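You operate a simulated robot arm through the tools that you are given. There is no shell and no other tool. Be economical: measure what you need, move in short steps, check, and stop when the job is done.

You are at the controls of a simulated two-armed robot. One attempt, no reset.

TASK
Put one of the steel nuts from the bench edge beside the balance on the railed tray no. 57. Put the grey bucket on the top of the table with the round lid away on the open shelf under the work top. Fetch the blue brush and set it on the upper shelf of the far open bay. Put the label block marked "No. 29" from the railed tray no. 57 on top of the cream carton there. Open the bottles cupboard door, take the yellow clip from the middle of the bench and leave it on the upper shelf of the bottles cupboard, then shut the door. Shut the racks cupboard door. Press the meter read button three times. Put the pipe piece from the third shelf from the top of the tall shelving on the back of the near bench. Any order will do. Set down upright: pipe piece.

The check looks at the end state, three seconds after you hand in, the way a careful person would. Anything else that was tipped, shoved, dropped, spilled or broken makes it a failure. Lids that push on must go on centred and level and be pressed home; caps that screw on are set level and turned clockwise until they are tight.

THE ROBOT
Two 7-joint arms with two-finger parallel grippers on one trunk, on a base that drives. Base frame: it is fixed to the floor where the robot stands at the start and does not move with it; the origin is under the middle of the robot, x ahead of it, y to its left, z up; the surface under the hand at the start is at about z = 0.9. Lengths are in m, angles in rad, forces in N, time in s.
The left shoulder is at the start at [0.06, 0.189, 1.203], the right one opposite. With the tool pointing down near the work surface each hand reaches from about 0.1 to 0.66 m from the robot's upright axis, wherever it stands, measured 20 degrees to its own side. Places, roughly: back of the near bench [0.8, 3.2, 0.9]; blue brush (7x5x6 cm) [2.5, -3.1, 0.9]; bottles cupboard door [0.3, 3, 0.4]; carton [-1.5, -2, 1]; grey bucket [2.75, -0.75, 0.75]; label block [-1.25, -2, 1]; meter read button [0.4, 2.7, 1]; open shelf under the work top [0.4, 5.5, 0.2]; pipe piece (5x5x5 cm) [2.8, 4.8, 0.9]; racks cupboard door [0, 2.6, 0.4]; railed tray No. 57 [-1.4, -1.9, 0.9]; steel nut (5x4x3 cm) [0.5, -0.4, 0.9]; upper shelf of the bottles cupboard [0.5, 3, 0.4]; upper shelf of the far open bay [0.5, 0.6, 0.4]; yellow clip (3x3x6 cm) [0.3, 1.7, 0.9]. Payload 3.43 kg a hand.
The tool frame of a hand sits at the grasp point between the pads (the TCP): z along the fingers, y along the line on which they close. The tips reach 0.03 m beyond it. Largest opening 0.094 m; finger width 0.028, thickness 0.01; the body of the gripper, 0.05 by 0.096 m, starts 0.055 m behind the TCP.
Orientation is that of the tool frame in the base frame, as a unit quaternion [x, y, z, w]. With the fingers straight down and closing along the base's y, the tool's x points along the base's -x, its y along +y and its z along -z.

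THE INTERFACE
- The arms move only by the tool play_rows. It takes "left_motion", "right_motion" or both (then of equal length, played together; a hand with none holds still); each is a list of rows, each a list of 7 numbers: the shift along the tool's x, y, z in units of 500 mm (1.0 is 500 mm), then the turn, a rotation vector about the tool's x, y, z in units of 90 degrees (1.0 is 90 degrees), then the finger opening in m, from 0 to 0.094. In form: [[tx, ty, tz, rx, ry, rz, gripper], ...]. A call has 1 to 10 rows; each row is the pose to reach, as a shift and turn from the pose commanded when the call began, along the tool's axes at that moment. A call with a number of a shift or a turn outside -1 to 1 is refused whole. A row lasts 0.2 s, in which the tool goes at most 0.05 m and 0.15 rad; a call with a longer step from one row to the next is refused whole, and so is a gripper value outside its range. Where a pose cannot be reached the arm comes as near as it can. A force on the tool above 40 N (or 10 N above the force at the start of the call, whichever is more), or a blocked arm, ends the call early, and 0.2 s more pass. The fingers move at their own pace (about 0.153 m/s each) and stop on an object; they squeeze with about 31 N. The grip force told is the motor's: it shows also when the fingers shut on nothing. Time passes only in rows, and 0.2 s behind the last, so rows that repeat a pose let the fingers close. It gives the time, the measured TCP pose, the force on the tool (base axes), the opening and the grip force at its end, in the units of the frame above (readings bear some noise), with the torque about the TCP (base axes, N m) and any sound that the robot's microphone picked up.
- Cameras (640 x 400 px; columns grow to the right, rows downward): "scene" is now at [-0.0015, 0.0064, 1.7445]; the picture's right is [0.12, -0.99, 0.00], its down [-0.84, -0.10, -0.54] and it looks along [0.53, 0.06, -0.84] (base axes); focal length 283 px, centre (320, 200). "left" rides on the left gripper at [0.076, -0.014, -0.102] in its tool frame; the picture's right is [0.18, 0.98, 0.00], its down [-0.75, 0.14, -0.64] and it looks along [-0.63, 0.12, 0.77] (tool axes); focal length 243 px, centre (320, 200). "right" rides on the right gripper at [0.076, 0.014, -0.103] in its tool frame; the picture's right is [-0.18, 0.98, 0.00], its down [-0.75, -0.14, -0.64] and it looks along [-0.63, -0.12, 0.77] (tool axes); focal length 243 px, centre (320, 200). There is no depth. A picture from a camera that has moved, and an enlarged one, comes with that camera's place and axes in the base frame and with its lens. The place of the scene camera against the robot may be out by one fixed shift of up to 0.012 m in any direction.
- get_image(camera): a new picture of that camera. It takes no simulated time.
- raise_lower(by): slides the trunk up (or, below 0, down) by that many m; the arms and the scene camera ride with it, the base frame stays. It gives what a move gives, with no picture.
- roll_base(legs): drives the robot by 1 to 6 legs, each [ahead, left, turn to the left] in m, m and rad, along the robot's own axes; the way and the turn of a leg run together, so that a leg with both is an arc; at most 1.5 m and 3.142 rad a leg. The arms and the cameras ride along, it lands a little off, and it stops where it bumps. It gives what a move gives.
- aim_head(pan, tilt): turns the head with the scene camera to pan (to the left, within 1.501 rad either way) and tilt (down, from -0.506 to 1.204), counted from straight ahead of the robot. It gives what a move gives.
- close_up(camera, box): a new picture of the part [left, top, right, bottom] of that camera's present view, enlarged. It takes no simulated time.
- job_done(): hands the job in; it is judged then, once.

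Work in short steps. Places have to be worked out from the pictures, the camera data and where the tool is seen: move nearer, look again, correct. Check each grasp and each placing, and mend what went wrong. You have 483 turns and 226 pictures in all, those below and enlarged ones among them. Open the grippers and draw the arms clear of the work before you hand the job in, unless the task says otherwise; then end with one line.

The tools are called after "Call:" as name(argument=value, ...) on one line, values as JSON. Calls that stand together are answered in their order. play_rows: Moves the arms, as the interface text tells. Its arguments: {"type":"object","properties":{"left_motion":{"type":"array","items":{"type":"array","items":{"type":"number"}}},"right_motion":{"type":"array","items":{"type":"array","items":{"type":"number"}}}},"required":[]} The other tools are called the same way: raise_lower (by) slides the trunk up or down; roll_base (legs) drives the base; aim_head (pan, tilt) turns the head that bears the scene camera; get_image (camera) takes a picture; close_up (camera, box) takes an enlarged picture of a part of a camera's view; job_done () hands the job in.

At the start:

```text
t: 0.0
left_ee_pos: [0.3955, 0.3049, 1.1122]
left_tcp_rot: [0.0, 1.0, 0.0, 0.0]
left_force: [0.0, -0.2, 0.2]
left_ft_torque: [0.0, 0.02, 0.0]
left_grip_width: 0.0941
left_grip_force: 0.0
right_ee_pos: [0.3439, -0.0664, 1.1255]
right_tcp_rot: [0.0, 1.0, -0.001, 0.001]
right_force: [-0.4, 0.7, -0.3]
right_ft_torque: [0.01, 0.02, 0.0]
right_grip_width: 0.0942
right_grip_force: 0.0
trunk travel left (down, up): [-0.875, 0.115]
robot x, y, heading: [-0.001, -0.0012, 0.002]
head pan, tilt: [0.115, 1.007]
```

scene: 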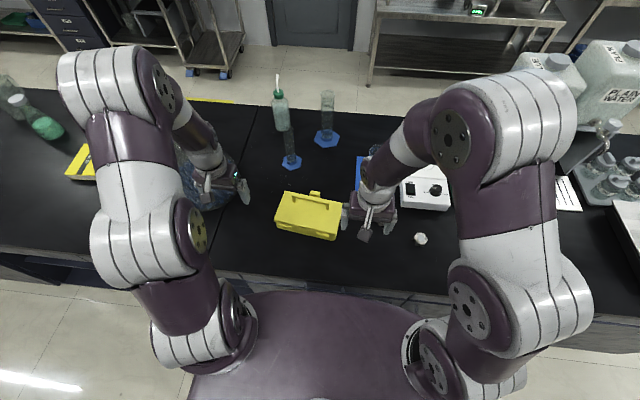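
right: 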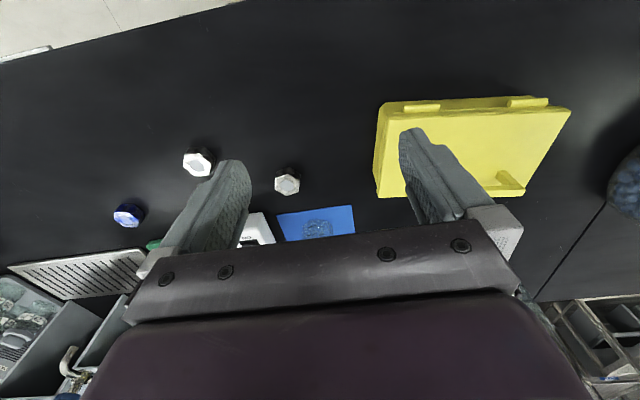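
left: 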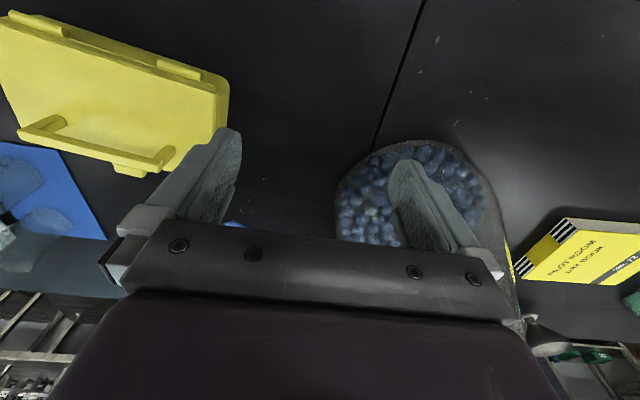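

I'll start by looking around with the head to get the layout of the room.

Call:
aim_head(pan=-0.9, tilt=0.6)

Call:
get_image(camera="scene")

Call:
aim_head(pan=1.0, tilt=0.5)

Call:
get_image(camera="scene")

Call:
aim_head(pan=0.0, tilt=0.3)

Call:
get_image(camera="scene")

```text
t: 1.3
left_ee_pos: [0.3956, 0.3049, 1.1128]
left_tcp_rot: [0.0, 1.0, 0.0, 0.0]
left_force: [-0.2, 0.5, 0.9]
left_ft_torque: [0.0, -0.02, -0.03]
left_grip_width: 0.0941
left_grip_force: 0.1
right_ee_pos: [0.3439, -0.0658, 1.1237]
right_tcp_rot: [0.0, 1.0, 0.0, 0.001]
right_force: [-0.3, 0.0, 0.2]
right_ft_torque: [0.0, 0.02, 0.0]
right_grip_width: 0.0941
right_grip_force: 0.0
trunk travel left (down, up): [-0.875, 0.115]
robot x, y, heading: [0.0013, 0.0017, 0.001]
head pan, tilt: [-0.901, 0.6]
```

```text
222 pictures are left
camera scene: at [-0.0154, -0.0708, 1.7769], right [-0.78, -0.62, 0.0], down [-0.35, 0.44, -0.82], along [0.51, -0.65, -0.57], focal length 283 px, centre (320, 200)
```

scene: 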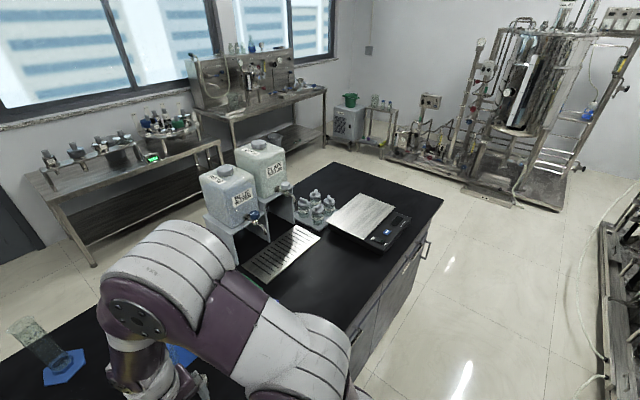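

```text
t: 3.1
left_ee_pos: [0.3957, 0.3051, 1.1125]
left_tcp_rot: [0.0, 1.0, 0.0, 0.0]
left_force: [-0.2, 0.2, -0.6]
left_ft_torque: [-0.02, 0.02, -0.03]
left_grip_width: 0.094
left_grip_force: 0.0
right_ee_pos: [0.343, -0.0665, 1.1253]
right_tcp_rot: [0.0, 1.0, 0.0, 0.001]
right_force: [0.2, 0.2, 0.4]
right_ft_torque: [0.02, -0.04, -0.03]
right_grip_width: 0.0939
right_grip_force: 0.0
trunk travel left (down, up): [-0.875, 0.115]
robot x, y, heading: [0.0017, -0.0023, -0.001]
head pan, tilt: [1.0, 0.499]
```

```text
221 pictures are left
camera scene: at [-0.0211, 0.0749, 1.786], right [0.84, -0.54, 0.0], down [-0.26, -0.4, -0.88], along [0.47, 0.74, -0.48], focal length 283 px, centre (320, 200)
```

scene: 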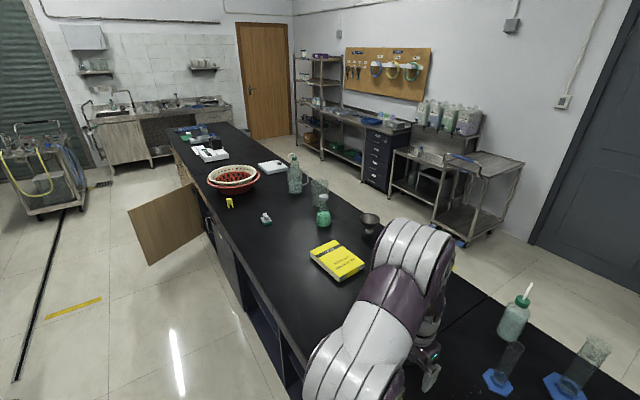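

```text
t: 4.4
left_ee_pos: [0.3958, 0.3051, 1.113]
left_tcp_rot: [0.001, 1.0, 0.0, 0.0]
left_force: [0.6, -0.3, 0.1]
left_ft_torque: [0.04, -0.02, 0.03]
left_grip_width: 0.094
left_grip_force: 0.1
right_ee_pos: [0.344, -0.066, 1.1254]
right_tcp_rot: [0.0, 1.0, -0.001, 0.0]
right_force: [-0.2, 1.0, 0.1]
right_ft_torque: [-0.02, 0.01, -0.01]
right_grip_width: 0.0942
right_grip_force: 0.0
trunk travel left (down, up): [-0.875, 0.115]
robot x, y, heading: [0.0032, -0.003, -0.002]
head pan, tilt: [0.0, 0.3]
```

```text
220 pictures are left
camera scene: at [0.023, -0.0015, 1.8044], right [0.0, -1.0, 0.0], down [-0.3, 0.0, -0.96], along [0.96, 0.0, -0.3], focal length 283 px, centre (320, 200)
```

scene: 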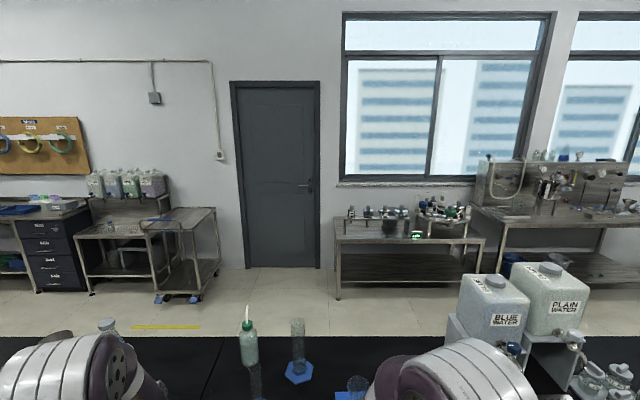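

Let me see the small objects in front of the right gripper in more detail.

Call:
close_up(camera="right", box=[0, 120, 380, 340])

Call:
aim_head(pan=-0.7, tilt=1.0)

Call:
get_image(camera="scene")

```text
1.68 times, centred on (190, 230) of right
camera zoom: at [0.2666, -0.053, 1.2274], right [0.18, 0.98, 0.0], down [0.75, -0.14, 0.64], along [0.63, -0.12, -0.77], focal length 409 px, centre (539, 150)
```

zoom: 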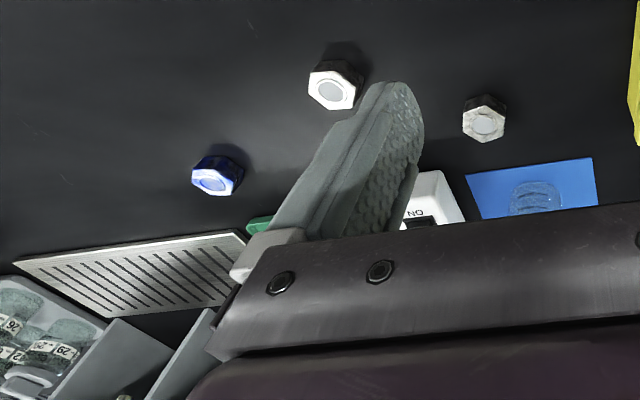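

```text
t: 5.5
left_ee_pos: [0.3968, 0.3055, 1.1128]
left_tcp_rot: [0.0, 1.0, 0.0, 0.0]
left_force: [0.2, -0.3, -0.1]
left_ft_torque: [0.01, 0.0, 0.0]
left_grip_width: 0.0939
left_grip_force: 0.0
right_ee_pos: [0.3434, -0.0671, 1.125]
right_tcp_rot: [0.0, 1.0, 0.0, 0.001]
right_force: [-0.1, 0.5, -0.2]
right_ft_torque: [0.04, 0.02, -0.01]
right_grip_width: 0.0938
right_grip_force: 0.0
trunk travel left (down, up): [-0.875, 0.115]
robot x, y, heading: [-0.0005, -0.003, 0.001]
head pan, tilt: [-0.7, 1.0]
```

```text
218 pictures are left
camera scene: at [-0.017, -0.0464, 1.7449], right [-0.64, -0.77, 0.0], down [-0.64, 0.54, -0.54], along [0.41, -0.35, -0.84], focal length 283 px, centre (320, 200)
```

scene: 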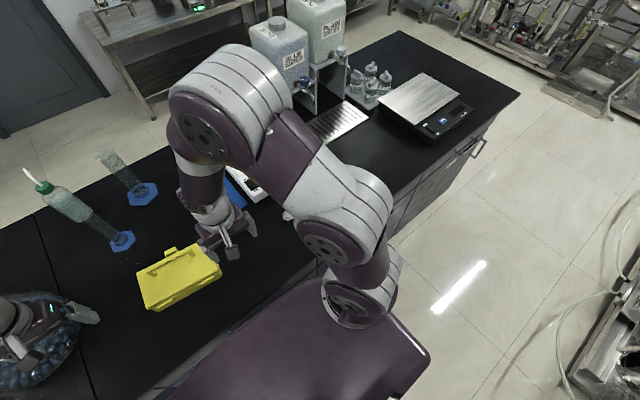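

The blue-faced nut at about [0.49, -0.42] matches the listed place. I shift the robot right 0.25 m so the right hand reaches it comfortably, then look again.

Call:
roll_base(legs=[[0, -0.3, 0]])

Call:
get_image(camera="right")

```text
t: 7.5
left_ee_pos: [0.3951, 0.0027, 1.1114]
left_tcp_rot: [-0.001, 1.0, -0.001, 0.0]
left_force: [0.0, -0.2, 0.7]
left_ft_torque: [0.0, -0.02, 0.01]
left_grip_width: 0.0941
left_grip_force: 0.0
right_ee_pos: [0.343, -0.369, 1.1249]
right_tcp_rot: [-0.001, 1.0, -0.001, 0.0]
right_force: [-0.3, -0.1, 0.4]
right_ft_torque: [0.0, 0.01, 0.01]
right_grip_width: 0.094
right_grip_force: 0.0
trunk travel left (down, up): [-0.875, 0.115]
robot x, y, heading: [-0.0002, -0.3027, 0.002]
head pan, tilt: [-0.7, 1.0]
```

```text
217 pictures are left
camera right: at [0.2669, -0.3549, 1.2274], right [0.18, 0.98, 0.0], down [0.75, -0.14, 0.64], along [0.63, -0.12, -0.77], focal length 243 px, centre (320, 200)
```

right: 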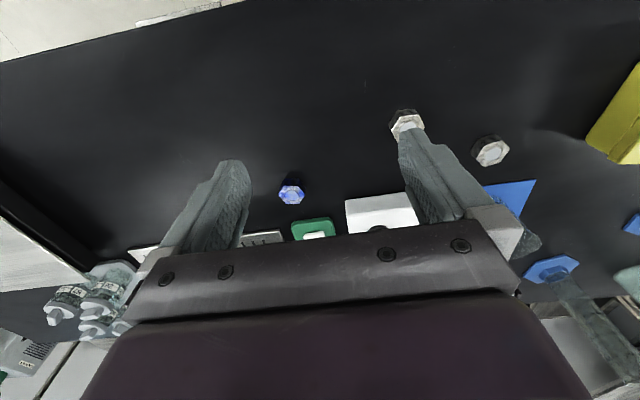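

Call:
close_up(camera="right", box=[250, 90, 530, 265])

```text
2.29 times, centred on (390, 178) of right
camera zoom: at [0.2669, -0.3549, 1.2274], right [0.18, 0.98, 0.0], down [0.75, -0.14, 0.64], along [0.63, -0.12, -0.77], focal length 555 px, centre (160, 251)
```

zoom: 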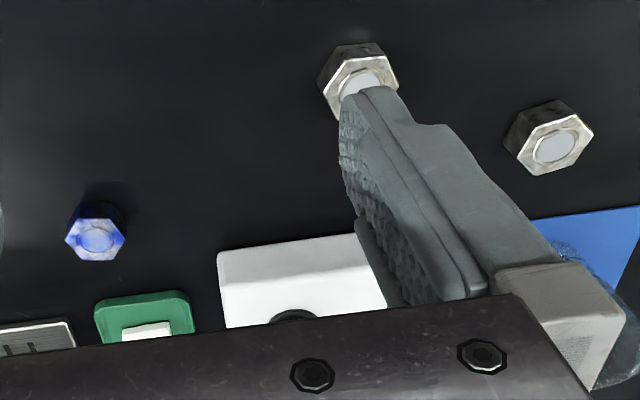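

The two metallic nuts and one blue one differ; before choosing I'll move the right hand sideways to inspect the bench nearer the balance for other nuts.

Call:
play_rows(right_motion=[[0.05, -0.08, 0, 0, 0, 0, 0.094], [0.1, -0.16, 0, 0, 0, 0, 0.094], [0.15, -0.24, 0, 0, 0, 0, 0.094], [0.15, -0.33, 0, 0, 0, 0, 0.094], [0.15, -0.42, 0, 0, 0, 0, 0.094], [0.15, -0.5, 0, 0, 0, 0, 0.094]])

Call:
get_image(camera="right")

Call:
aim_head(pan=-0.3, tilt=1.0)

Call:
get_image(camera="scene")

```text
t: 8.9
left_ee_pos: [0.3957, 0.0012, 1.1127]
left_tcp_rot: [-0.001, 1.0, 0.0, 0.0]
left_force: [1.1, -0.8, -0.7]
left_ft_torque: [0.0, 0.03, -0.03]
left_grip_width: 0.0937
left_grip_force: 0.0
right_ee_pos: [0.2676, -0.6181, 1.1256]
right_tcp_rot: [-0.001, 1.0, 0.001, 0.001]
right_force: [-1.1, -0.1, 1.1]
right_ft_torque: [0.02, 0.03, 0.01]
right_grip_width: 0.0942
right_grip_force: 0.2
trunk travel left (down, up): [-0.875, 0.115]
robot x, y, heading: [-0.0044, -0.3042, 0.002]
head pan, tilt: [-0.7, 1.0]
```

```text
215 pictures are left
camera right: at [0.1915, -0.6049, 1.2291], right [0.18, 0.98, 0.0], down [0.75, -0.14, 0.64], along [0.63, -0.12, -0.77], focal length 243 px, centre (320, 200)
```

right: 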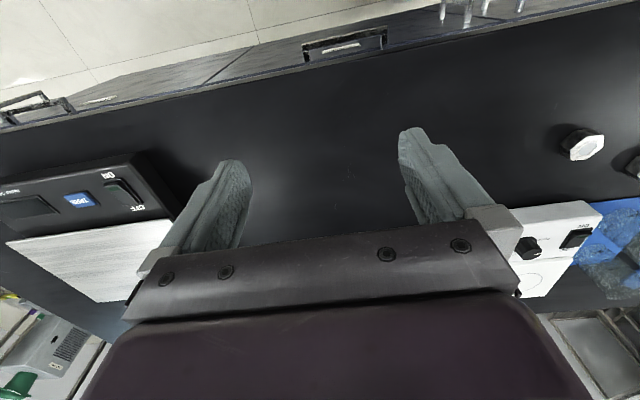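

```text
t: 9.8
left_ee_pos: [0.3961, 0.0031, 1.1128]
left_tcp_rot: [-0.001, 1.0, 0.0, 0.0]
left_force: [-0.4, 1.0, 0.2]
left_ft_torque: [-0.01, 0.02, 0.03]
left_grip_width: 0.0939
left_grip_force: 0.1
right_ee_pos: [0.2684, -0.6174, 1.1263]
right_tcp_rot: [-0.002, 1.0, 0.0, 0.0]
right_force: [0.6, 0.8, 0.7]
right_ft_torque: [0.0, 0.0, 0.0]
right_grip_width: 0.094
right_grip_force: 0.0
trunk travel left (down, up): [-0.875, 0.115]
robot x, y, heading: [0.0001, -0.3085, 0.001]
head pan, tilt: [-0.3, 1.0]
```

```text
214 pictures are left
camera scene: at [-0.0036, -0.3257, 1.7449], right [-0.29, -0.96, 0.0], down [-0.8, 0.25, -0.54], along [0.52, -0.16, -0.84], focal length 283 px, centre (320, 200)
```

scene: 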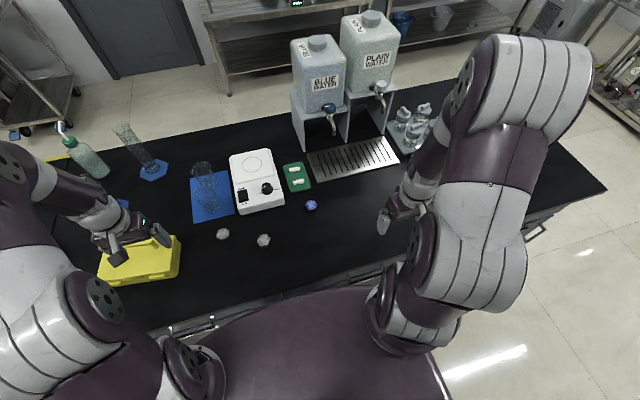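

Three nuts lie there; I'll bring the hand closer to judge the blue one's material and exact location.

Call:
play_rows(right_motion=[[-0.044, 0.056, 0.025, 0, 0, 0, 0.094], [-0.088, 0.111, 0.05, 0, 0, 0, 0.094], [-0.132, 0.167, 0.075, 0, 0, 0, 0.094], [-0.176, 0.223, 0.1, 0, 0, 0, 0.094], [-0.22, 0.278, 0.125, 0, 0, 0, 0.094], [-0.264, 0.334, 0.15, 0, 0, 0, 0.094]])

Call:
close_up(camera="right", box=[160, 40, 560, 290])

```text
t: 11.2
left_ee_pos: [0.3956, 0.0025, 1.1129]
left_tcp_rot: [-0.001, 1.0, 0.0, 0.0]
left_force: [0.2, 0.8, -0.2]
left_ft_torque: [0.0, 0.04, 0.01]
left_grip_width: 0.0939
left_grip_force: 0.1
right_ee_pos: [0.403, -0.4528, 1.0503]
right_tcp_rot: [-0.001, 1.0, 0.0, 0.001]
right_force: [-0.5, 1.1, 0.4]
right_ft_torque: [0.02, 0.0, 0.01]
right_grip_width: 0.0942
right_grip_force: 0.2
trunk travel left (down, up): [-0.875, 0.115]
robot x, y, heading: [-0.0013, -0.3023, -0.0]
head pan, tilt: [-0.3, 1.0]
```

```text
1.60 times, centred on (360, 165) of right
camera zoom: at [0.3266, -0.438, 1.1542], right [0.18, 0.98, 0.0], down [0.75, -0.14, 0.64], along [0.63, -0.12, -0.77], focal length 388 px, centre (256, 256)
```

zoom: 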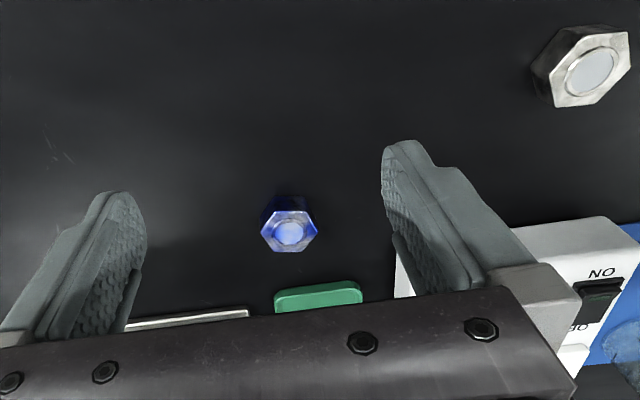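

The blue one is blue-painted, so I take a plain steel one: the nut near [0.424, -0.264]. Moving the hand near it for a closer look at its orientation.

Call:
play_rows(right_motion=[[0.02, 0.095, 0, 0, 0, 0, 0.094], [0.04, 0.19, 0, 0, 0, 0, 0.094], [0.06, 0.285, 0, 0, 0, 0, 0.094], [0.08, 0.376, 0, 0, 0, 0, 0.094], [0.08, 0.376, 0, 0, 0, 0, 0.094]])

Call:
close_up(camera="right", box=[160, 90, 480, 290])

```text
t: 12.4
left_ee_pos: [0.3951, 0.0024, 1.1128]
left_tcp_rot: [-0.001, 1.0, 0.0, -0.001]
left_force: [0.4, 0.1, 0.1]
left_ft_torque: [0.03, 0.01, 0.0]
left_grip_width: 0.094
left_grip_force: 0.1
right_ee_pos: [0.3627, -0.2675, 1.05]
right_tcp_rot: [-0.001, 1.0, 0.0, 0.0]
right_force: [0.2, -0.1, -0.2]
right_ft_torque: [0.03, -0.02, -0.01]
right_grip_width: 0.0942
right_grip_force: 0.1
trunk travel left (down, up): [-0.875, 0.115]
robot x, y, heading: [0.001, -0.3038, 0.001]
head pan, tilt: [-0.3, 1.0]
```

```text
2.00 times, centred on (320, 190) of right
camera zoom: at [0.2869, -0.2533, 1.1531], right [0.18, 0.98, 0.0], down [0.75, -0.14, 0.64], along [0.63, -0.12, -0.77], focal length 485 px, centre (320, 220)
```

zoom: 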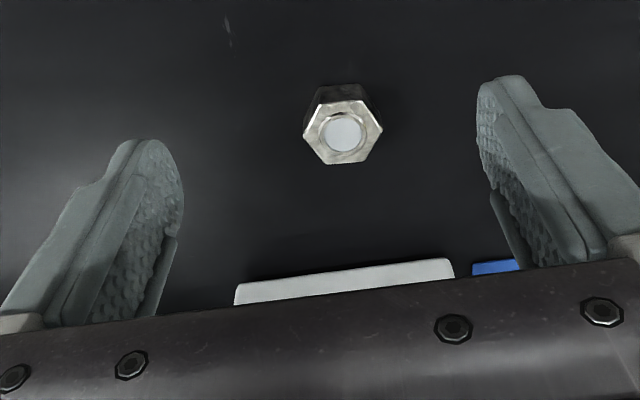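

Nut at about [0.429, -0.267], flats aligned best with a 20° turn. I rotate, centre over it and descend partway.

Call:
play_rows(right_motion=[[-0.05, 0.0, 0.0, 0, 0, -0.074, 0.094], [-0.1, 0.0, 0.02, 0, 0, -0.148, 0.094], [-0.132, 0.0, 0.06, 0, 0, -0.222, 0.094], [-0.132, 0.0, 0.14, 0, 0, -0.222, 0.094], [-0.132, 0, 0.2, 0, 0, -0.222, 0.094], [-0.132, 0, 0.24, 0, 0, -0.222, 0.094]])

Call:
get_image(camera="right")

```text
t: 13.8
left_ee_pos: [0.3938, 0.0012, 1.1142]
left_tcp_rot: [-0.001, 1.0, 0.001, 0.002]
left_force: [-0.3, -0.7, 0.4]
left_ft_torque: [0.02, -0.04, -0.02]
left_grip_width: 0.094
left_grip_force: 0.0
right_ee_pos: [0.4267, -0.2643, 0.9299]
right_tcp_rot: [-0.174, 0.985, 0.0, 0.003]
right_force: [3.2, -2.3, 8.7]
right_ft_torque: [-0.48, -0.15, 0.11]
right_grip_width: 0.0941
right_grip_force: 0.0
trunk travel left (down, up): [-0.875, 0.115]
robot x, y, heading: [-0.0008, -0.305, 0.004]
head pan, tilt: [-0.3, 1.0]
```

```text
211 pictures are left
camera right: at [0.3493, -0.2778, 1.0323], right [-0.17, 0.99, 0.0], down [0.75, 0.13, 0.65], along [0.64, 0.11, -0.76], focal length 243 px, centre (320, 200)
```

right: 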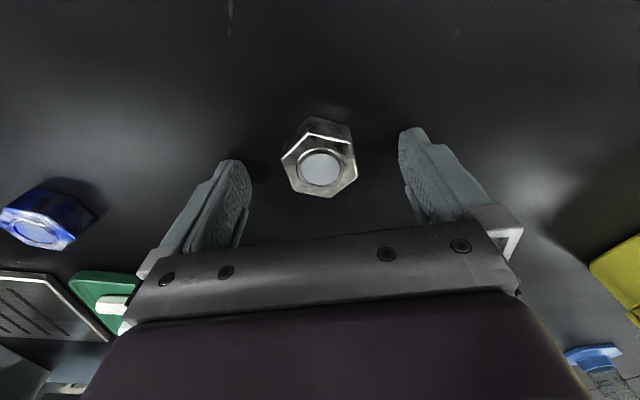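

The fingertips just touch the bench (surface at 0.90). The nut is at about [0.415, -0.267]; I back up 3 mm, shift 12 mm, and close.

Call:
play_rows(right_motion=[[0, 0, -0.012, 0, 0, 0, 0.094], [0.024, 0, -0.01, 0, 0, 0, 0.094], [0.024, 0, -0.008, 0, 0, 0, 0.04], [0.024, 0, -0.008, 0, 0, 0, 0.02], [0.024, 0, -0.008, 0, 0, 0, 0.02], [0.024, 0, -0.05, 0, 0, 0, 0.02], [0.024, 0, -0.12, 0, 0, 0, 0.02], [0.024, 0, -0.2, 0, 0, 0, 0.02]])

Call:
get_image(camera="right")

```text
t: 15.6
left_ee_pos: [0.3943, 0.0019, 1.1119]
left_tcp_rot: [0.0, 1.0, 0.0, 0.0]
left_force: [0.3, 0.1, 0.3]
left_ft_torque: [0.0, -0.03, 0.01]
left_grip_width: 0.0941
left_grip_force: 0.1
right_ee_pos: [0.4145, -0.2692, 1.0291]
right_tcp_rot: [-0.174, 0.985, 0.0, 0.0]
right_force: [-0.4, -0.1, 0.6]
right_ft_torque: [-0.01, -0.01, -0.01]
right_grip_width: 0.0201
right_grip_force: 0.0
trunk travel left (down, up): [-0.875, 0.115]
robot x, y, heading: [-0.0027, -0.3041, 0.002]
head pan, tilt: [-0.3, 1.0]
```

```text
210 pictures are left
camera right: at [0.3376, -0.282, 1.1313], right [-0.16, 0.99, 0.0], down [0.76, 0.13, 0.64], along [0.63, 0.11, -0.77], focal length 243 px, centre (320, 200)
```

right: 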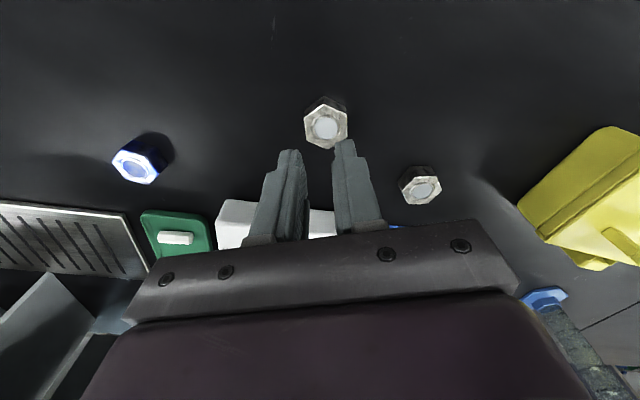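

The fingers closed in front of the nut: combining views, the top is at about z 0.91 and the centre [0.427, -0.262]. I reopen, centre there and descend slowly to feel the bench.

Call:
play_rows(right_motion=[[-0.024, 0.006, 0, 0, 0, 0, 0.094], [-0.026, 0.006, 0.02, 0, 0, 0, 0.094], [-0.026, 0.006, 0.1, 0, 0, 0, 0.094], [-0.026, 0.006, 0.17, 0, 0, 0, 0.094], [-0.026, 0.006, 0.19, 0, 0, 0, 0.094], [-0.026, 0.006, 0.2, 0, 0, 0, 0.094], [-0.026, 0.006, 0.21, 0, 0, 0, 0.094], [-0.026, 0.006, 0.22, 0, 0, 0, 0.094]])

Call:
get_image(camera="right")

```text
t: 17.3
left_ee_pos: [0.3911, 0.0008, 1.1137]
left_tcp_rot: [-0.001, 1.0, 0.0, 0.001]
left_force: [1.0, 0.2, 0.0]
left_ft_torque: [-0.03, -0.01, 0.02]
left_grip_width: 0.0939
left_grip_force: 0.1
right_ee_pos: [0.4258, -0.263, 0.9302]
right_tcp_rot: [-0.174, 0.985, 0.001, 0.004]
right_force: [-12.1, -10.1, 33.4]
right_ft_torque: [-0.07, 0.91, 0.16]
right_grip_width: 0.0936
right_grip_force: 0.1
trunk travel left (down, up): [-0.875, 0.115]
robot x, y, heading: [0.0004, -0.3012, 0.001]
head pan, tilt: [-0.3, 1.0]
stopped in row 8 (right hand): the force on the tool passed its limit at 46 N (the readings are from after the stop); the commanded pose is now the measured one
```

```text
209 pictures are left
camera right: at [0.3486, -0.2766, 1.0321], right [-0.16, 0.99, 0.0], down [0.75, 0.12, 0.65], along [0.64, 0.11, -0.76], focal length 243 px, centre (320, 200)
```

right: 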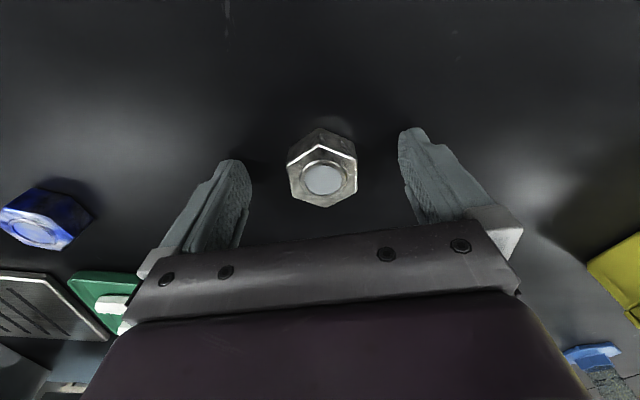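

Bench is at 0.90; nut height about 2 cm, so its centre is at ~[0.427, -0.263], right under the TCP now. I lift 2 mm and close.

Call:
play_rows(right_motion=[[-0.002, 0, -0.003, 0, 0, 0, 0.094], [-0.004, 0, -0.003, 0, 0, 0, 0.06], [-0.004, 0, -0.003, 0, 0, 0, 0.02], [-0.004, 0, -0.003, 0, 0, 0, 0.02], [-0.004, 0, -0.003, 0, 0, 0, 0.02]])

Call:
get_image(camera="right")

```text
t: 18.5
left_ee_pos: [0.3941, 0.0012, 1.1132]
left_tcp_rot: [0.0, 1.0, 0.0, 0.001]
left_force: [0.1, -0.2, 0.3]
left_ft_torque: [0.01, -0.03, 0.01]
left_grip_width: 0.094
left_grip_force: 0.1
right_ee_pos: [0.4308, -0.2615, 0.9295]
right_tcp_rot: [-0.174, 0.985, 0.002, 0.005]
right_force: [2.8, -1.2, 16.6]
right_ft_torque: [-0.24, -0.1, -0.13]
right_grip_width: 0.0392
right_grip_force: 31.3
trunk travel left (down, up): [-0.875, 0.115]
robot x, y, heading: [0.0005, -0.3067, 0.003]
head pan, tilt: [-0.3, 1.0]
```

```text
208 pictures are left
camera right: at [0.353, -0.2746, 1.032], right [-0.16, 0.99, 0.0], down [0.75, 0.12, 0.65], along [0.64, 0.11, -0.76], focal length 243 px, centre (320, 200)
```

right: 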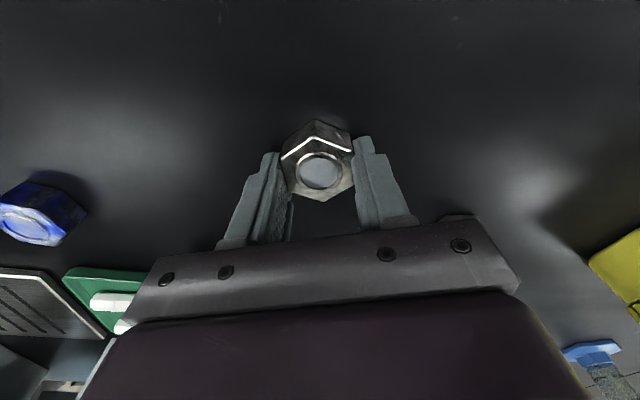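

Gripped at 39 mm (across flats) with full force. Lift.

Call:
play_rows(right_motion=[[0, 0, -0.05, 0, 0, 0, 0.02], [0, 0, -0.14, 0, 0, 0, 0.02], [0, 0, -0.23, 0, 0, 0, 0.02], [0.05, 0, -0.32, 0, 0, 0, 0.02], [0.1, 0, -0.4, 0, 0, 0, 0.02]])

Call:
get_image(camera="right")

```text
refused: row 4 steps farther than a row can; nothing moved
```

```text
207 pictures are left
camera right: at [0.353, -0.2746, 1.032], right [-0.16, 0.99, 0.0], down [0.75, 0.12, 0.65], along [0.64, 0.11, -0.76], focal length 243 px, centre (320, 200)
```

right: 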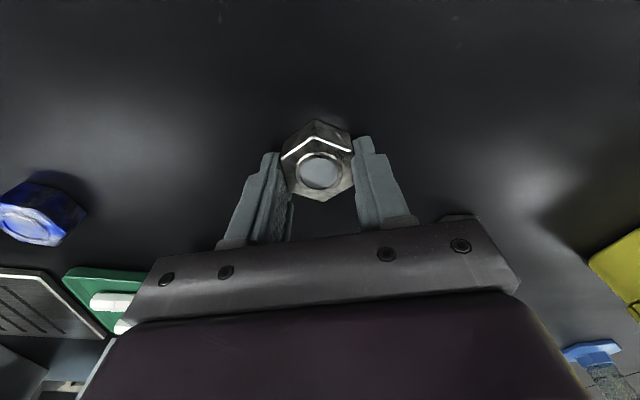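

The step was slightly too long; repeating with shorter rows, then retracting toward the robot.

Call:
play_rows(right_motion=[[0, 0, -0.05, 0, 0, 0, 0.02], [0, 0, -0.13, 0, 0, 0, 0.02], [0, 0, -0.21, 0, 0, 0, 0.02], [0.05, 0, -0.28, 0, 0, 0, 0.02], [0.1, 0, -0.35, 0, 0, 0, 0.02]])

Call:
get_image(camera="right")

```text
t: 19.7
left_ee_pos: [0.3948, 0.0005, 1.114]
left_tcp_rot: [-0.001, 1.0, 0.0, 0.001]
left_force: [-1.0, -0.8, -0.1]
left_ft_torque: [-0.01, -0.01, 0.04]
left_grip_width: 0.094
left_grip_force: 0.1
right_ee_pos: [0.3786, -0.2813, 1.1052]
right_tcp_rot: [-0.174, 0.985, 0.001, 0.004]
right_force: [-0.1, -0.6, -1.4]
right_ft_torque: [-0.04, 0.0, 0.03]
right_grip_width: 0.0395
right_grip_force: 31.1
trunk travel left (down, up): [-0.875, 0.115]
robot x, y, heading: [-0.0011, -0.304, 0.004]
head pan, tilt: [-0.3, 1.0]
```

```text
206 pictures are left
camera right: at [0.3008, -0.2939, 1.2066], right [-0.16, 0.99, 0.0], down [0.75, 0.12, 0.65], along [0.64, 0.11, -0.76], focal length 243 px, centre (320, 200)
```

right: 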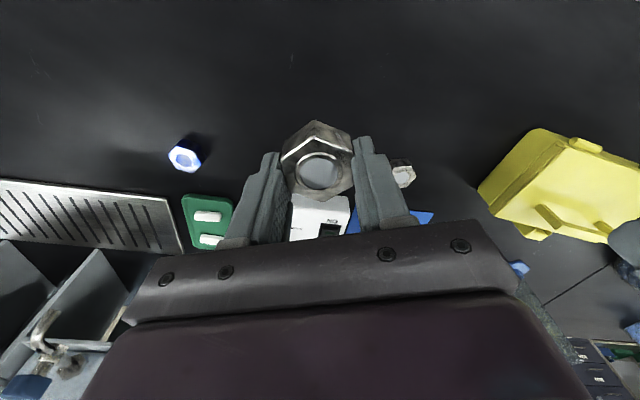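

Nut held. Before turning, look to the right/behind to plan the drive to tray 57.

Call:
aim_head(pan=-1.5, tilt=0.6)

Call:
get_image(camera="scene")

Call:
aim_head(pan=1.5, tilt=0.5)

Call:
get_image(camera="scene")

```text
t: 21.1
left_ee_pos: [0.396, 0.0017, 1.1128]
left_tcp_rot: [-0.001, 1.0, 0.0, 0.0]
left_force: [-0.5, -0.2, 0.0]
left_ft_torque: [-0.01, 0.05, 0.01]
left_grip_width: 0.094
left_grip_force: 0.1
right_ee_pos: [0.381, -0.2797, 1.1022]
right_tcp_rot: [-0.175, 0.985, 0.001, 0.003]
right_force: [1.3, 0.5, -1.4]
right_ft_torque: [0.03, -0.01, 0.01]
right_grip_width: 0.0393
right_grip_force: 31.1
trunk travel left (down, up): [-0.875, 0.115]
robot x, y, heading: [0.0003, -0.3012, 0.003]
head pan, tilt: [-1.499, 0.6]
```

```text
205 pictures are left
camera scene: at [-0.0632, -0.3935, 1.7769], right [-1.0, -0.07, 0.0], down [-0.04, 0.56, -0.82], along [0.06, -0.82, -0.57], focal length 283 px, centre (320, 200)
```

scene: 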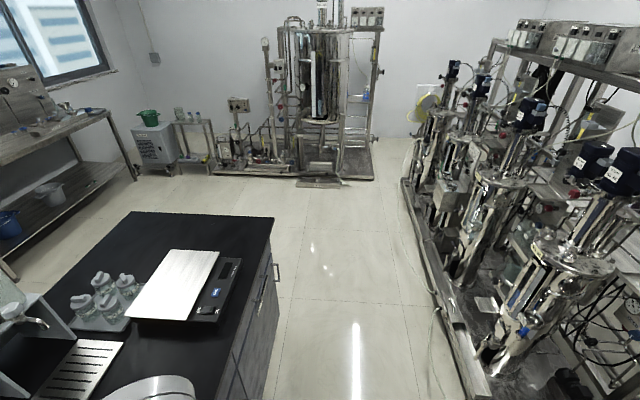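

```text
t: 23.7
left_ee_pos: [0.3952, 0.0017, 1.1131]
left_tcp_rot: [-0.001, 1.0, 0.0, -0.001]
left_force: [-0.5, 0.0, 0.0]
left_ft_torque: [0.0, 0.04, 0.0]
left_grip_width: 0.0939
left_grip_force: 0.0
right_ee_pos: [0.3805, -0.279, 1.1044]
right_tcp_rot: [-0.175, 0.985, 0.0, 0.004]
right_force: [-0.3, -0.3, -1.7]
right_ft_torque: [-0.01, 0.0, -0.01]
right_grip_width: 0.0383
right_grip_force: 30.5
trunk travel left (down, up): [-0.875, 0.115]
robot x, y, heading: [-0.0, -0.3039, 0.004]
head pan, tilt: [1.499, 0.499]
```

```text
204 pictures are left
camera scene: at [-0.0636, -0.2148, 1.786], right [1.0, -0.07, 0.0], down [-0.03, -0.48, -0.88], along [0.06, 0.88, -0.48], focal length 283 px, centre (320, 200)
```

scene: 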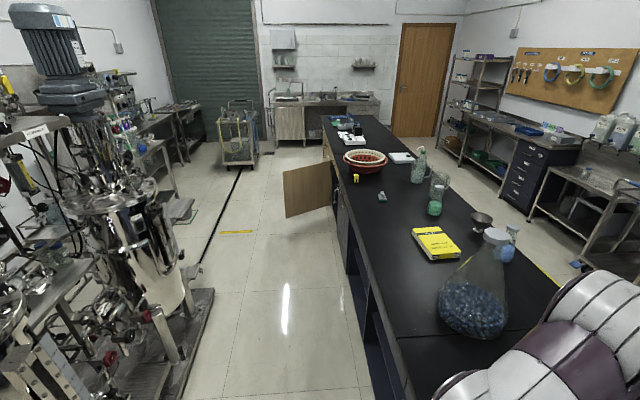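

The aisle between bench (x≈0.25) and rigs (x≈-0.8) is clear. I back 0.2 m so the hands clear the bench, then strafe right toward y≈-1.8 and look at the tray area.

Call:
roll_base(legs=[[-0.2, 0, 0], [0, -1.4, 0]])

Call:
aim_head(pan=-1.5, tilt=0.5)

Call:
get_image(camera="scene")

```text
t: 31.8
left_ee_pos: [0.1854, -1.3884, 1.1126]
left_tcp_rot: [0.017, 1.0, -0.001, 0.0]
left_force: [-0.1, 0.3, 0.6]
left_ft_torque: [0.01, 0.02, 0.01]
left_grip_width: 0.0938
left_grip_force: 0.1
right_ee_pos: [0.1583, -1.6687, 1.1045]
right_tcp_rot: [-0.157, 0.988, 0.0, 0.002]
right_force: [-0.4, 0.5, -0.5]
right_ft_torque: [-0.01, -0.01, -0.02]
right_grip_width: 0.0383
right_grip_force: 31.0
trunk travel left (down, up): [-0.875, 0.115]
robot x, y, heading: [-0.2223, -1.6821, -0.038]
head pan, tilt: [1.499, 0.499]
```

```text
t: 34.4
left_ee_pos: [0.183, -1.3879, 1.1113]
left_tcp_rot: [0.017, 1.0, 0.0, 0.0]
left_force: [-0.6, 0.4, 0.3]
left_ft_torque: [0.0, -0.01, 0.02]
left_grip_width: 0.0943
left_grip_force: 0.0
right_ee_pos: [0.1582, -1.668, 1.1035]
right_tcp_rot: [-0.157, 0.988, 0.001, 0.004]
right_force: [-0.3, -0.3, -0.9]
right_ft_torque: [0.02, 0.0, 0.01]
right_grip_width: 0.0384
right_grip_force: 31.9
trunk travel left (down, up): [-0.875, 0.115]
robot x, y, heading: [-0.2239, -1.6792, -0.033]
head pan, tilt: [-1.499, 0.499]
```

```text
203 pictures are left
camera scene: at [-0.2884, -1.771, 1.786], right [-1.0, -0.04, 0.0], down [-0.02, 0.48, -0.88], along [0.03, -0.88, -0.48], focal length 283 px, centre (320, 200)
```

scene: 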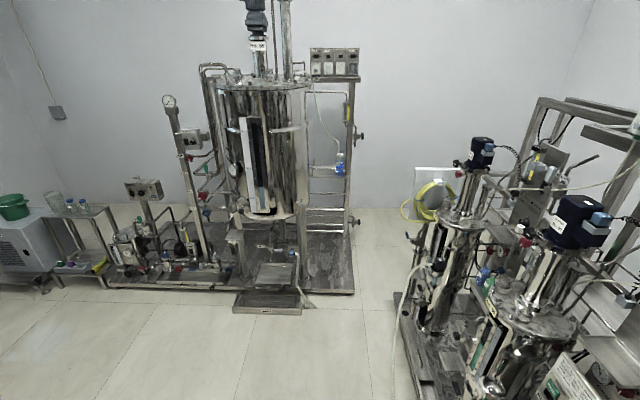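

The floor to the -y side is open. I move to about (0.1, -1.9) and turn right 90°, then look again toward the tray.

Call:
roll_base(legs=[[0.0, -0.3, 0], [0.2, 0, 0], [0, 0, -1.57]])

Call:
aim_head(pan=-1.3, tilt=0.5)

Call:
get_image(camera="scene")

```text
t: 41.5
left_ee_pos: [0.249, -2.3992, 1.1115]
left_tcp_rot: [0.726, 0.688, 0.0, 0.0]
left_force: [0.2, 0.3, 0.3]
left_ft_torque: [0.0, 0.0, 0.0]
left_grip_width: 0.094
left_grip_force: 0.1
right_ee_pos: [-0.0299, -2.3685, 1.1037]
right_tcp_rot: [0.596, 0.803, -0.003, 0.003]
right_force: [0.6, 0.1, -0.6]
right_ft_torque: [-0.01, 0.03, -0.04]
right_grip_width: 0.0381
right_grip_force: 31.8
trunk travel left (down, up): [-0.875, 0.115]
robot x, y, heading: [-0.0355, -1.9884, -1.63]
head pan, tilt: [-1.499, 0.499]
```

```text
t: 42.2
left_ee_pos: [0.2491, -2.3996, 1.1136]
left_tcp_rot: [0.726, 0.688, 0.001, 0.0]
left_force: [0.5, 0.0, 0.2]
left_ft_torque: [0.02, 0.0, 0.01]
left_grip_width: 0.0939
left_grip_force: 0.1
right_ee_pos: [-0.0307, -2.3696, 1.1034]
right_tcp_rot: [0.595, 0.804, -0.002, 0.003]
right_force: [-0.2, -1.2, -0.9]
right_ft_torque: [0.02, 0.0, 0.0]
right_grip_width: 0.0384
right_grip_force: 30.9
trunk travel left (down, up): [-0.875, 0.115]
robot x, y, heading: [-0.0323, -1.9877, -1.626]
head pan, tilt: [-1.3, 0.499]
```

```text
202 pictures are left
camera scene: at [-0.1303, -1.9503, 1.786], right [-0.21, 0.98, 0.0], down [0.47, 0.1, -0.88], along [-0.86, -0.19, -0.48], focal length 283 px, centre (320, 200)
```

scene: 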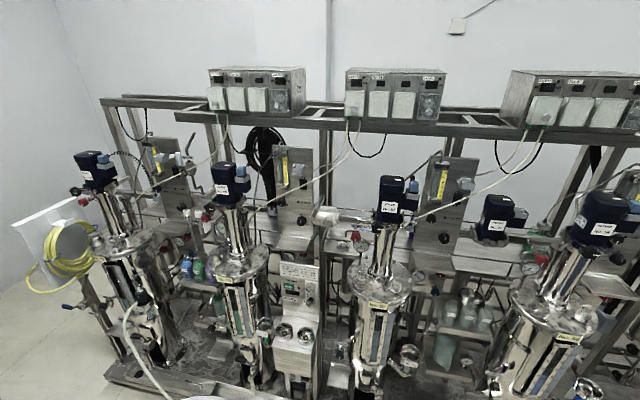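

Call:
close_up(camera="scene", box=[260, 150, 500, 300])

```text
2.67 times, centred on (380, 225) of scene
camera zoom: at [-0.1303, -1.9503, 1.786], right [-0.21, 0.98, 0.0], down [0.47, 0.1, -0.88], along [-0.86, -0.19, -0.48], focal length 756 px, centre (160, 133)
```

zoom: 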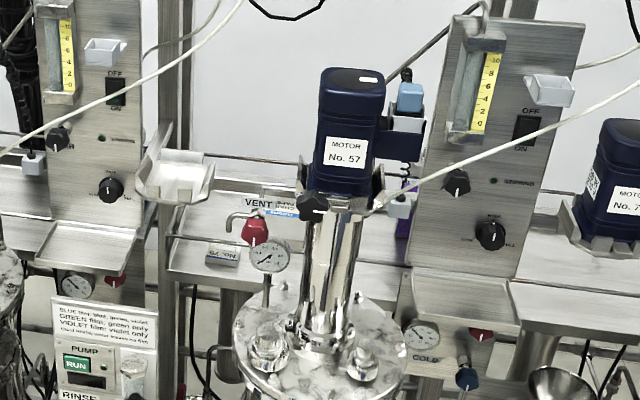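

Tray 57 sits behind the vessel with motor No. 57. I turn to face -x and look at the skid edge and access.

Call:
roll_base(legs=[[0, 0, -1.5]])

Call:
aim_head(pan=0, tilt=0.85)

Call:
get_image(camera="scene")

```text
t: 46.3
left_ee_pos: [-0.425, -2.2997, 1.1124]
left_tcp_rot: [1.0, 0.008, 0.0, -0.001]
left_force: [0.2, 0.0, -0.1]
left_ft_torque: [0.0, -0.04, 0.03]
left_grip_width: 0.094
left_grip_force: 0.0
right_ee_pos: [-0.4136, -2.0183, 1.1042]
right_tcp_rot: [0.984, 0.18, -0.003, 0.0]
right_force: [-0.7, 0.5, -1.3]
right_ft_torque: [-0.01, 0.04, 0.02]
right_grip_width: 0.0384
right_grip_force: 30.9
trunk travel left (down, up): [-0.875, 0.115]
robot x, y, heading: [-0.0364, -1.9902, -3.131]
head pan, tilt: [-1.3, 0.499]
```

```text
t: 47.8
left_ee_pos: [-0.4251, -2.2997, 1.112]
left_tcp_rot: [1.0, 0.007, 0.001, 0.0]
left_force: [0.2, -0.2, -0.2]
left_ft_torque: [0.0, -0.02, 0.01]
left_grip_width: 0.0941
left_grip_force: 0.1
right_ee_pos: [-0.413, -2.0177, 1.1029]
right_tcp_rot: [0.984, 0.181, -0.003, 0.001]
right_force: [-0.3, 0.1, -1.4]
right_ft_torque: [-0.02, 0.01, 0.0]
right_grip_width: 0.0383
right_grip_force: 31.3
trunk travel left (down, up): [-0.875, 0.115]
robot x, y, heading: [-0.0333, -1.9902, -3.125]
head pan, tilt: [0.0, 0.85]
```

```text
200 pictures are left
camera scene: at [-0.0631, -1.9907, 1.756], right [-0.01, 1.0, 0.0], down [0.75, 0.01, -0.66], along [-0.66, -0.01, -0.75], focal length 283 px, centre (320, 200)
```

scene: 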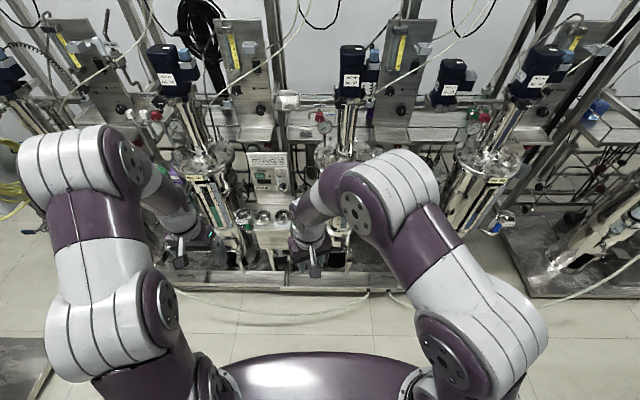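

Call:
close_up(camera="scene", box=[260, 60, 420, 160])

```text
4.00 times, centred on (340, 110) of scene
camera zoom: at [-0.0631, -1.9907, 1.756], right [-0.01, 1.0, 0.0], down [0.75, 0.01, -0.66], along [-0.66, -0.01, -0.75], focal length 1133 px, centre (240, 560)
```

zoom: 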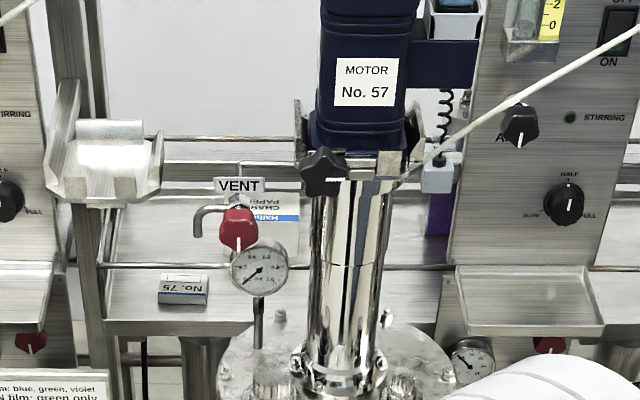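

The label and carton text face the other side, so the tray is served from behind the rigs. I look toward both ends for a way round.

Call:
aim_head(pan=-0.9, tilt=0.45)

Call:
get_image(camera="scene")

Call:
aim_head(pan=0.8, tilt=0.6)

Call:
get_image(camera="scene")

```text
t: 49.0
left_ee_pos: [-0.4249, -2.3001, 1.1136]
left_tcp_rot: [1.0, 0.007, 0.0, 0.0]
left_force: [-0.7, -0.1, -0.1]
left_ft_torque: [-0.03, 0.01, -0.02]
left_grip_width: 0.094
left_grip_force: 0.1
right_ee_pos: [-0.4137, -2.0176, 1.1037]
right_tcp_rot: [0.984, 0.18, -0.004, 0.0]
right_force: [-0.8, -0.1, -0.9]
right_ft_torque: [0.0, 0.0, -0.01]
right_grip_width: 0.0383
right_grip_force: 31.1
trunk travel left (down, up): [-0.875, 0.115]
robot x, y, heading: [-0.0322, -1.9869, -3.129]
head pan, tilt: [-0.901, 0.45]
```

```text
198 pictures are left
camera scene: at [-0.0431, -1.9185, 1.7904], right [0.77, 0.63, 0.0], down [0.28, -0.34, -0.9], along [-0.57, 0.7, -0.44], focal length 283 px, centre (320, 200)
```

scene: 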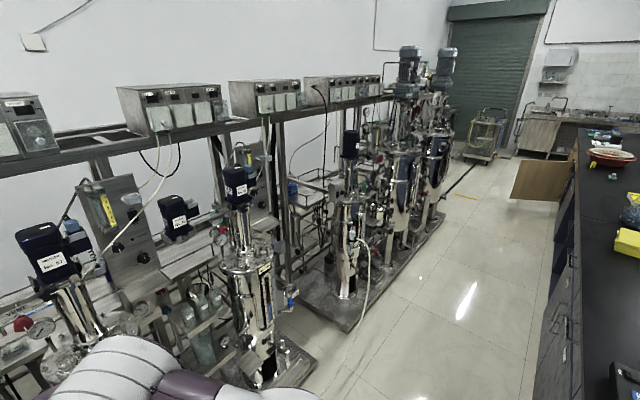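

```text
t: 50.7
left_ee_pos: [-0.4258, -2.2998, 1.1128]
left_tcp_rot: [1.0, 0.007, -0.001, 0.0]
left_force: [0.3, 0.6, -0.1]
left_ft_torque: [-0.02, -0.01, 0.01]
left_grip_width: 0.0939
left_grip_force: 0.1
right_ee_pos: [-0.4134, -2.0184, 1.1039]
right_tcp_rot: [0.984, 0.18, -0.004, 0.001]
right_force: [-0.1, -0.2, -1.2]
right_ft_torque: [0.0, -0.01, 0.0]
right_grip_width: 0.0383
right_grip_force: 30.6
trunk travel left (down, up): [-0.875, 0.115]
robot x, y, heading: [-0.0356, -1.9881, -3.125]
head pan, tilt: [0.799, 0.6]
```

```text
197 pictures are left
camera scene: at [-0.0457, -2.0539, 1.7769], right [-0.73, 0.69, 0.0], down [0.39, 0.41, -0.82], along [-0.57, -0.6, -0.57], focal length 283 px, centre (320, 200)
```

scene: 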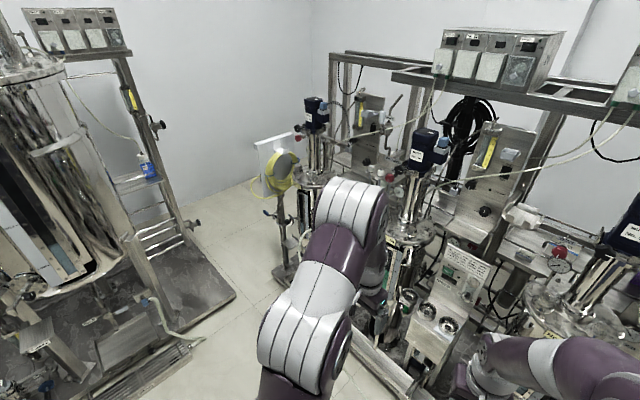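

The rear seems closed off (gap at the row's end only ~0.35 m), so I'll work from the front through the gap left of motor 57. I raise the trunk and draw both hands back and up, then approach.

Call:
raise_lower(by=0.11)

Call:
play_rows(left_motion=[[0.08, 0, -0.04, 0, 0, 0, 0.094], [0.16, 0, -0.08, 0, 0, 0, 0.094], [0.24, 0, -0.12, 0, 0, 0, 0.094], [0.3, 0, -0.16, 0, 0, 0, 0.094], [0.32, 0, -0.2, 0, 0, 0, 0.094]], right_motion=[[0.06, 0, -0.06, 0, 0, 0, 0.02], [0.12, 0, -0.12, 0, 0, 0, 0.02], [0.18, 0, -0.18, 0, 0, 0, 0.02], [0.22, 0, -0.24, 0, 0, 0, 0.02], [0.24, 0, -0.3, 0, 0, 0, 0.02]])

Call:
roll_base(legs=[[0, 0.3, 0], [0.2, 0, 0]])

Call:
aim_head(pan=0, tilt=0.9)

Call:
get_image(camera="scene")

```text
t: 52.1
left_ee_pos: [-0.4252, -2.299, 1.2228]
left_tcp_rot: [1.0, 0.007, 0.0, 0.0]
left_force: [-0.1, 0.4, 0.7]
left_ft_torque: [0.0, -0.01, 0.02]
left_grip_width: 0.094
left_grip_force: 0.0
right_ee_pos: [-0.414, -2.0183, 1.2134]
right_tcp_rot: [0.983, 0.181, -0.004, 0.001]
right_force: [0.5, -0.5, -1.0]
right_ft_torque: [0.0, 0.01, 0.04]
right_grip_width: 0.0381
right_grip_force: 31.0
trunk travel left (down, up): [-0.985, 0.005]
robot x, y, heading: [-0.0339, -1.9889, -3.127]
head pan, tilt: [0.799, 0.6]
```

```text
t: 53.3
left_ee_pos: [-0.2626, -2.2929, 1.3266]
left_tcp_rot: [1.0, 0.008, 0.0, -0.001]
left_force: [0.6, 0.4, -0.2]
left_ft_torque: [-0.03, -0.02, -0.01]
left_grip_width: 0.0939
left_grip_force: 0.0
right_ee_pos: [-0.3002, -1.9745, 1.3599]
right_tcp_rot: [0.983, 0.181, -0.004, 0.0]
right_force: [0.0, 0.5, -0.7]
right_ft_torque: [-0.01, 0.03, -0.01]
right_grip_width: 0.0385
right_grip_force: 31.0
trunk travel left (down, up): [-0.985, 0.005]
robot x, y, heading: [-0.0331, -1.9888, -3.128]
head pan, tilt: [0.799, 0.6]
```

```text
t: 56.5
left_ee_pos: [-0.4589, -2.5937, 1.3271]
left_tcp_rot: [1.0, 0.004, -0.003, 0.0]
left_force: [-0.1, -0.1, 0.3]
left_ft_torque: [-0.02, 0.0, 0.03]
left_grip_width: 0.0938
left_grip_force: 0.0
right_ee_pos: [-0.4945, -2.2756, 1.3619]
right_tcp_rot: [0.984, 0.178, -0.006, 0.001]
right_force: [0.4, 0.4, -1.6]
right_ft_torque: [0.0, 0.04, 0.01]
right_grip_width: 0.0384
right_grip_force: 30.7
trunk travel left (down, up): [-0.985, 0.005]
robot x, y, heading: [-0.2267, -2.2897, -3.134]
head pan, tilt: [0.799, 0.6]
```

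```text
t: 57.7
left_ee_pos: [-0.4625, -2.5959, 1.3269]
left_tcp_rot: [1.0, 0.004, 0.0, 0.0]
left_force: [0.8, 0.0, -0.3]
left_ft_torque: [-0.01, 0.0, 0.01]
left_grip_width: 0.0941
left_grip_force: 0.2
right_ee_pos: [-0.5, -2.2766, 1.3605]
right_tcp_rot: [0.984, 0.178, -0.005, 0.002]
right_force: [0.2, -0.1, -0.8]
right_ft_torque: [0.02, 0.01, 0.0]
right_grip_width: 0.0383
right_grip_force: 30.7
trunk travel left (down, up): [-0.985, 0.005]
robot x, y, heading: [-0.2311, -2.2937, -3.132]
head pan, tilt: [0.0, 0.901]
```

```text
196 pictures are left
camera scene: at [-0.2554, -2.2932, 1.8621], right [-0.01, 1.0, 0.0], down [0.78, 0.01, -0.62], along [-0.62, 0.0, -0.78], focal length 283 px, centre (320, 200)
```

scene: 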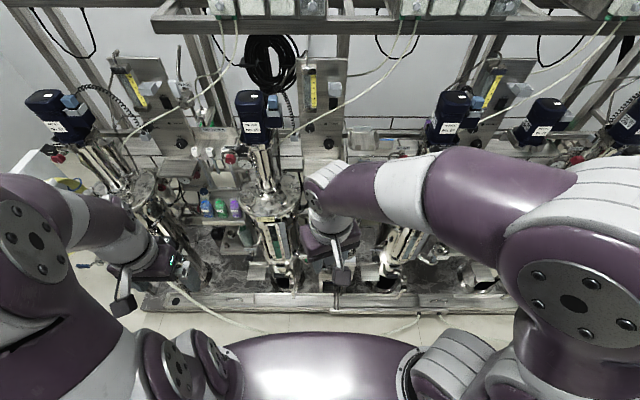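

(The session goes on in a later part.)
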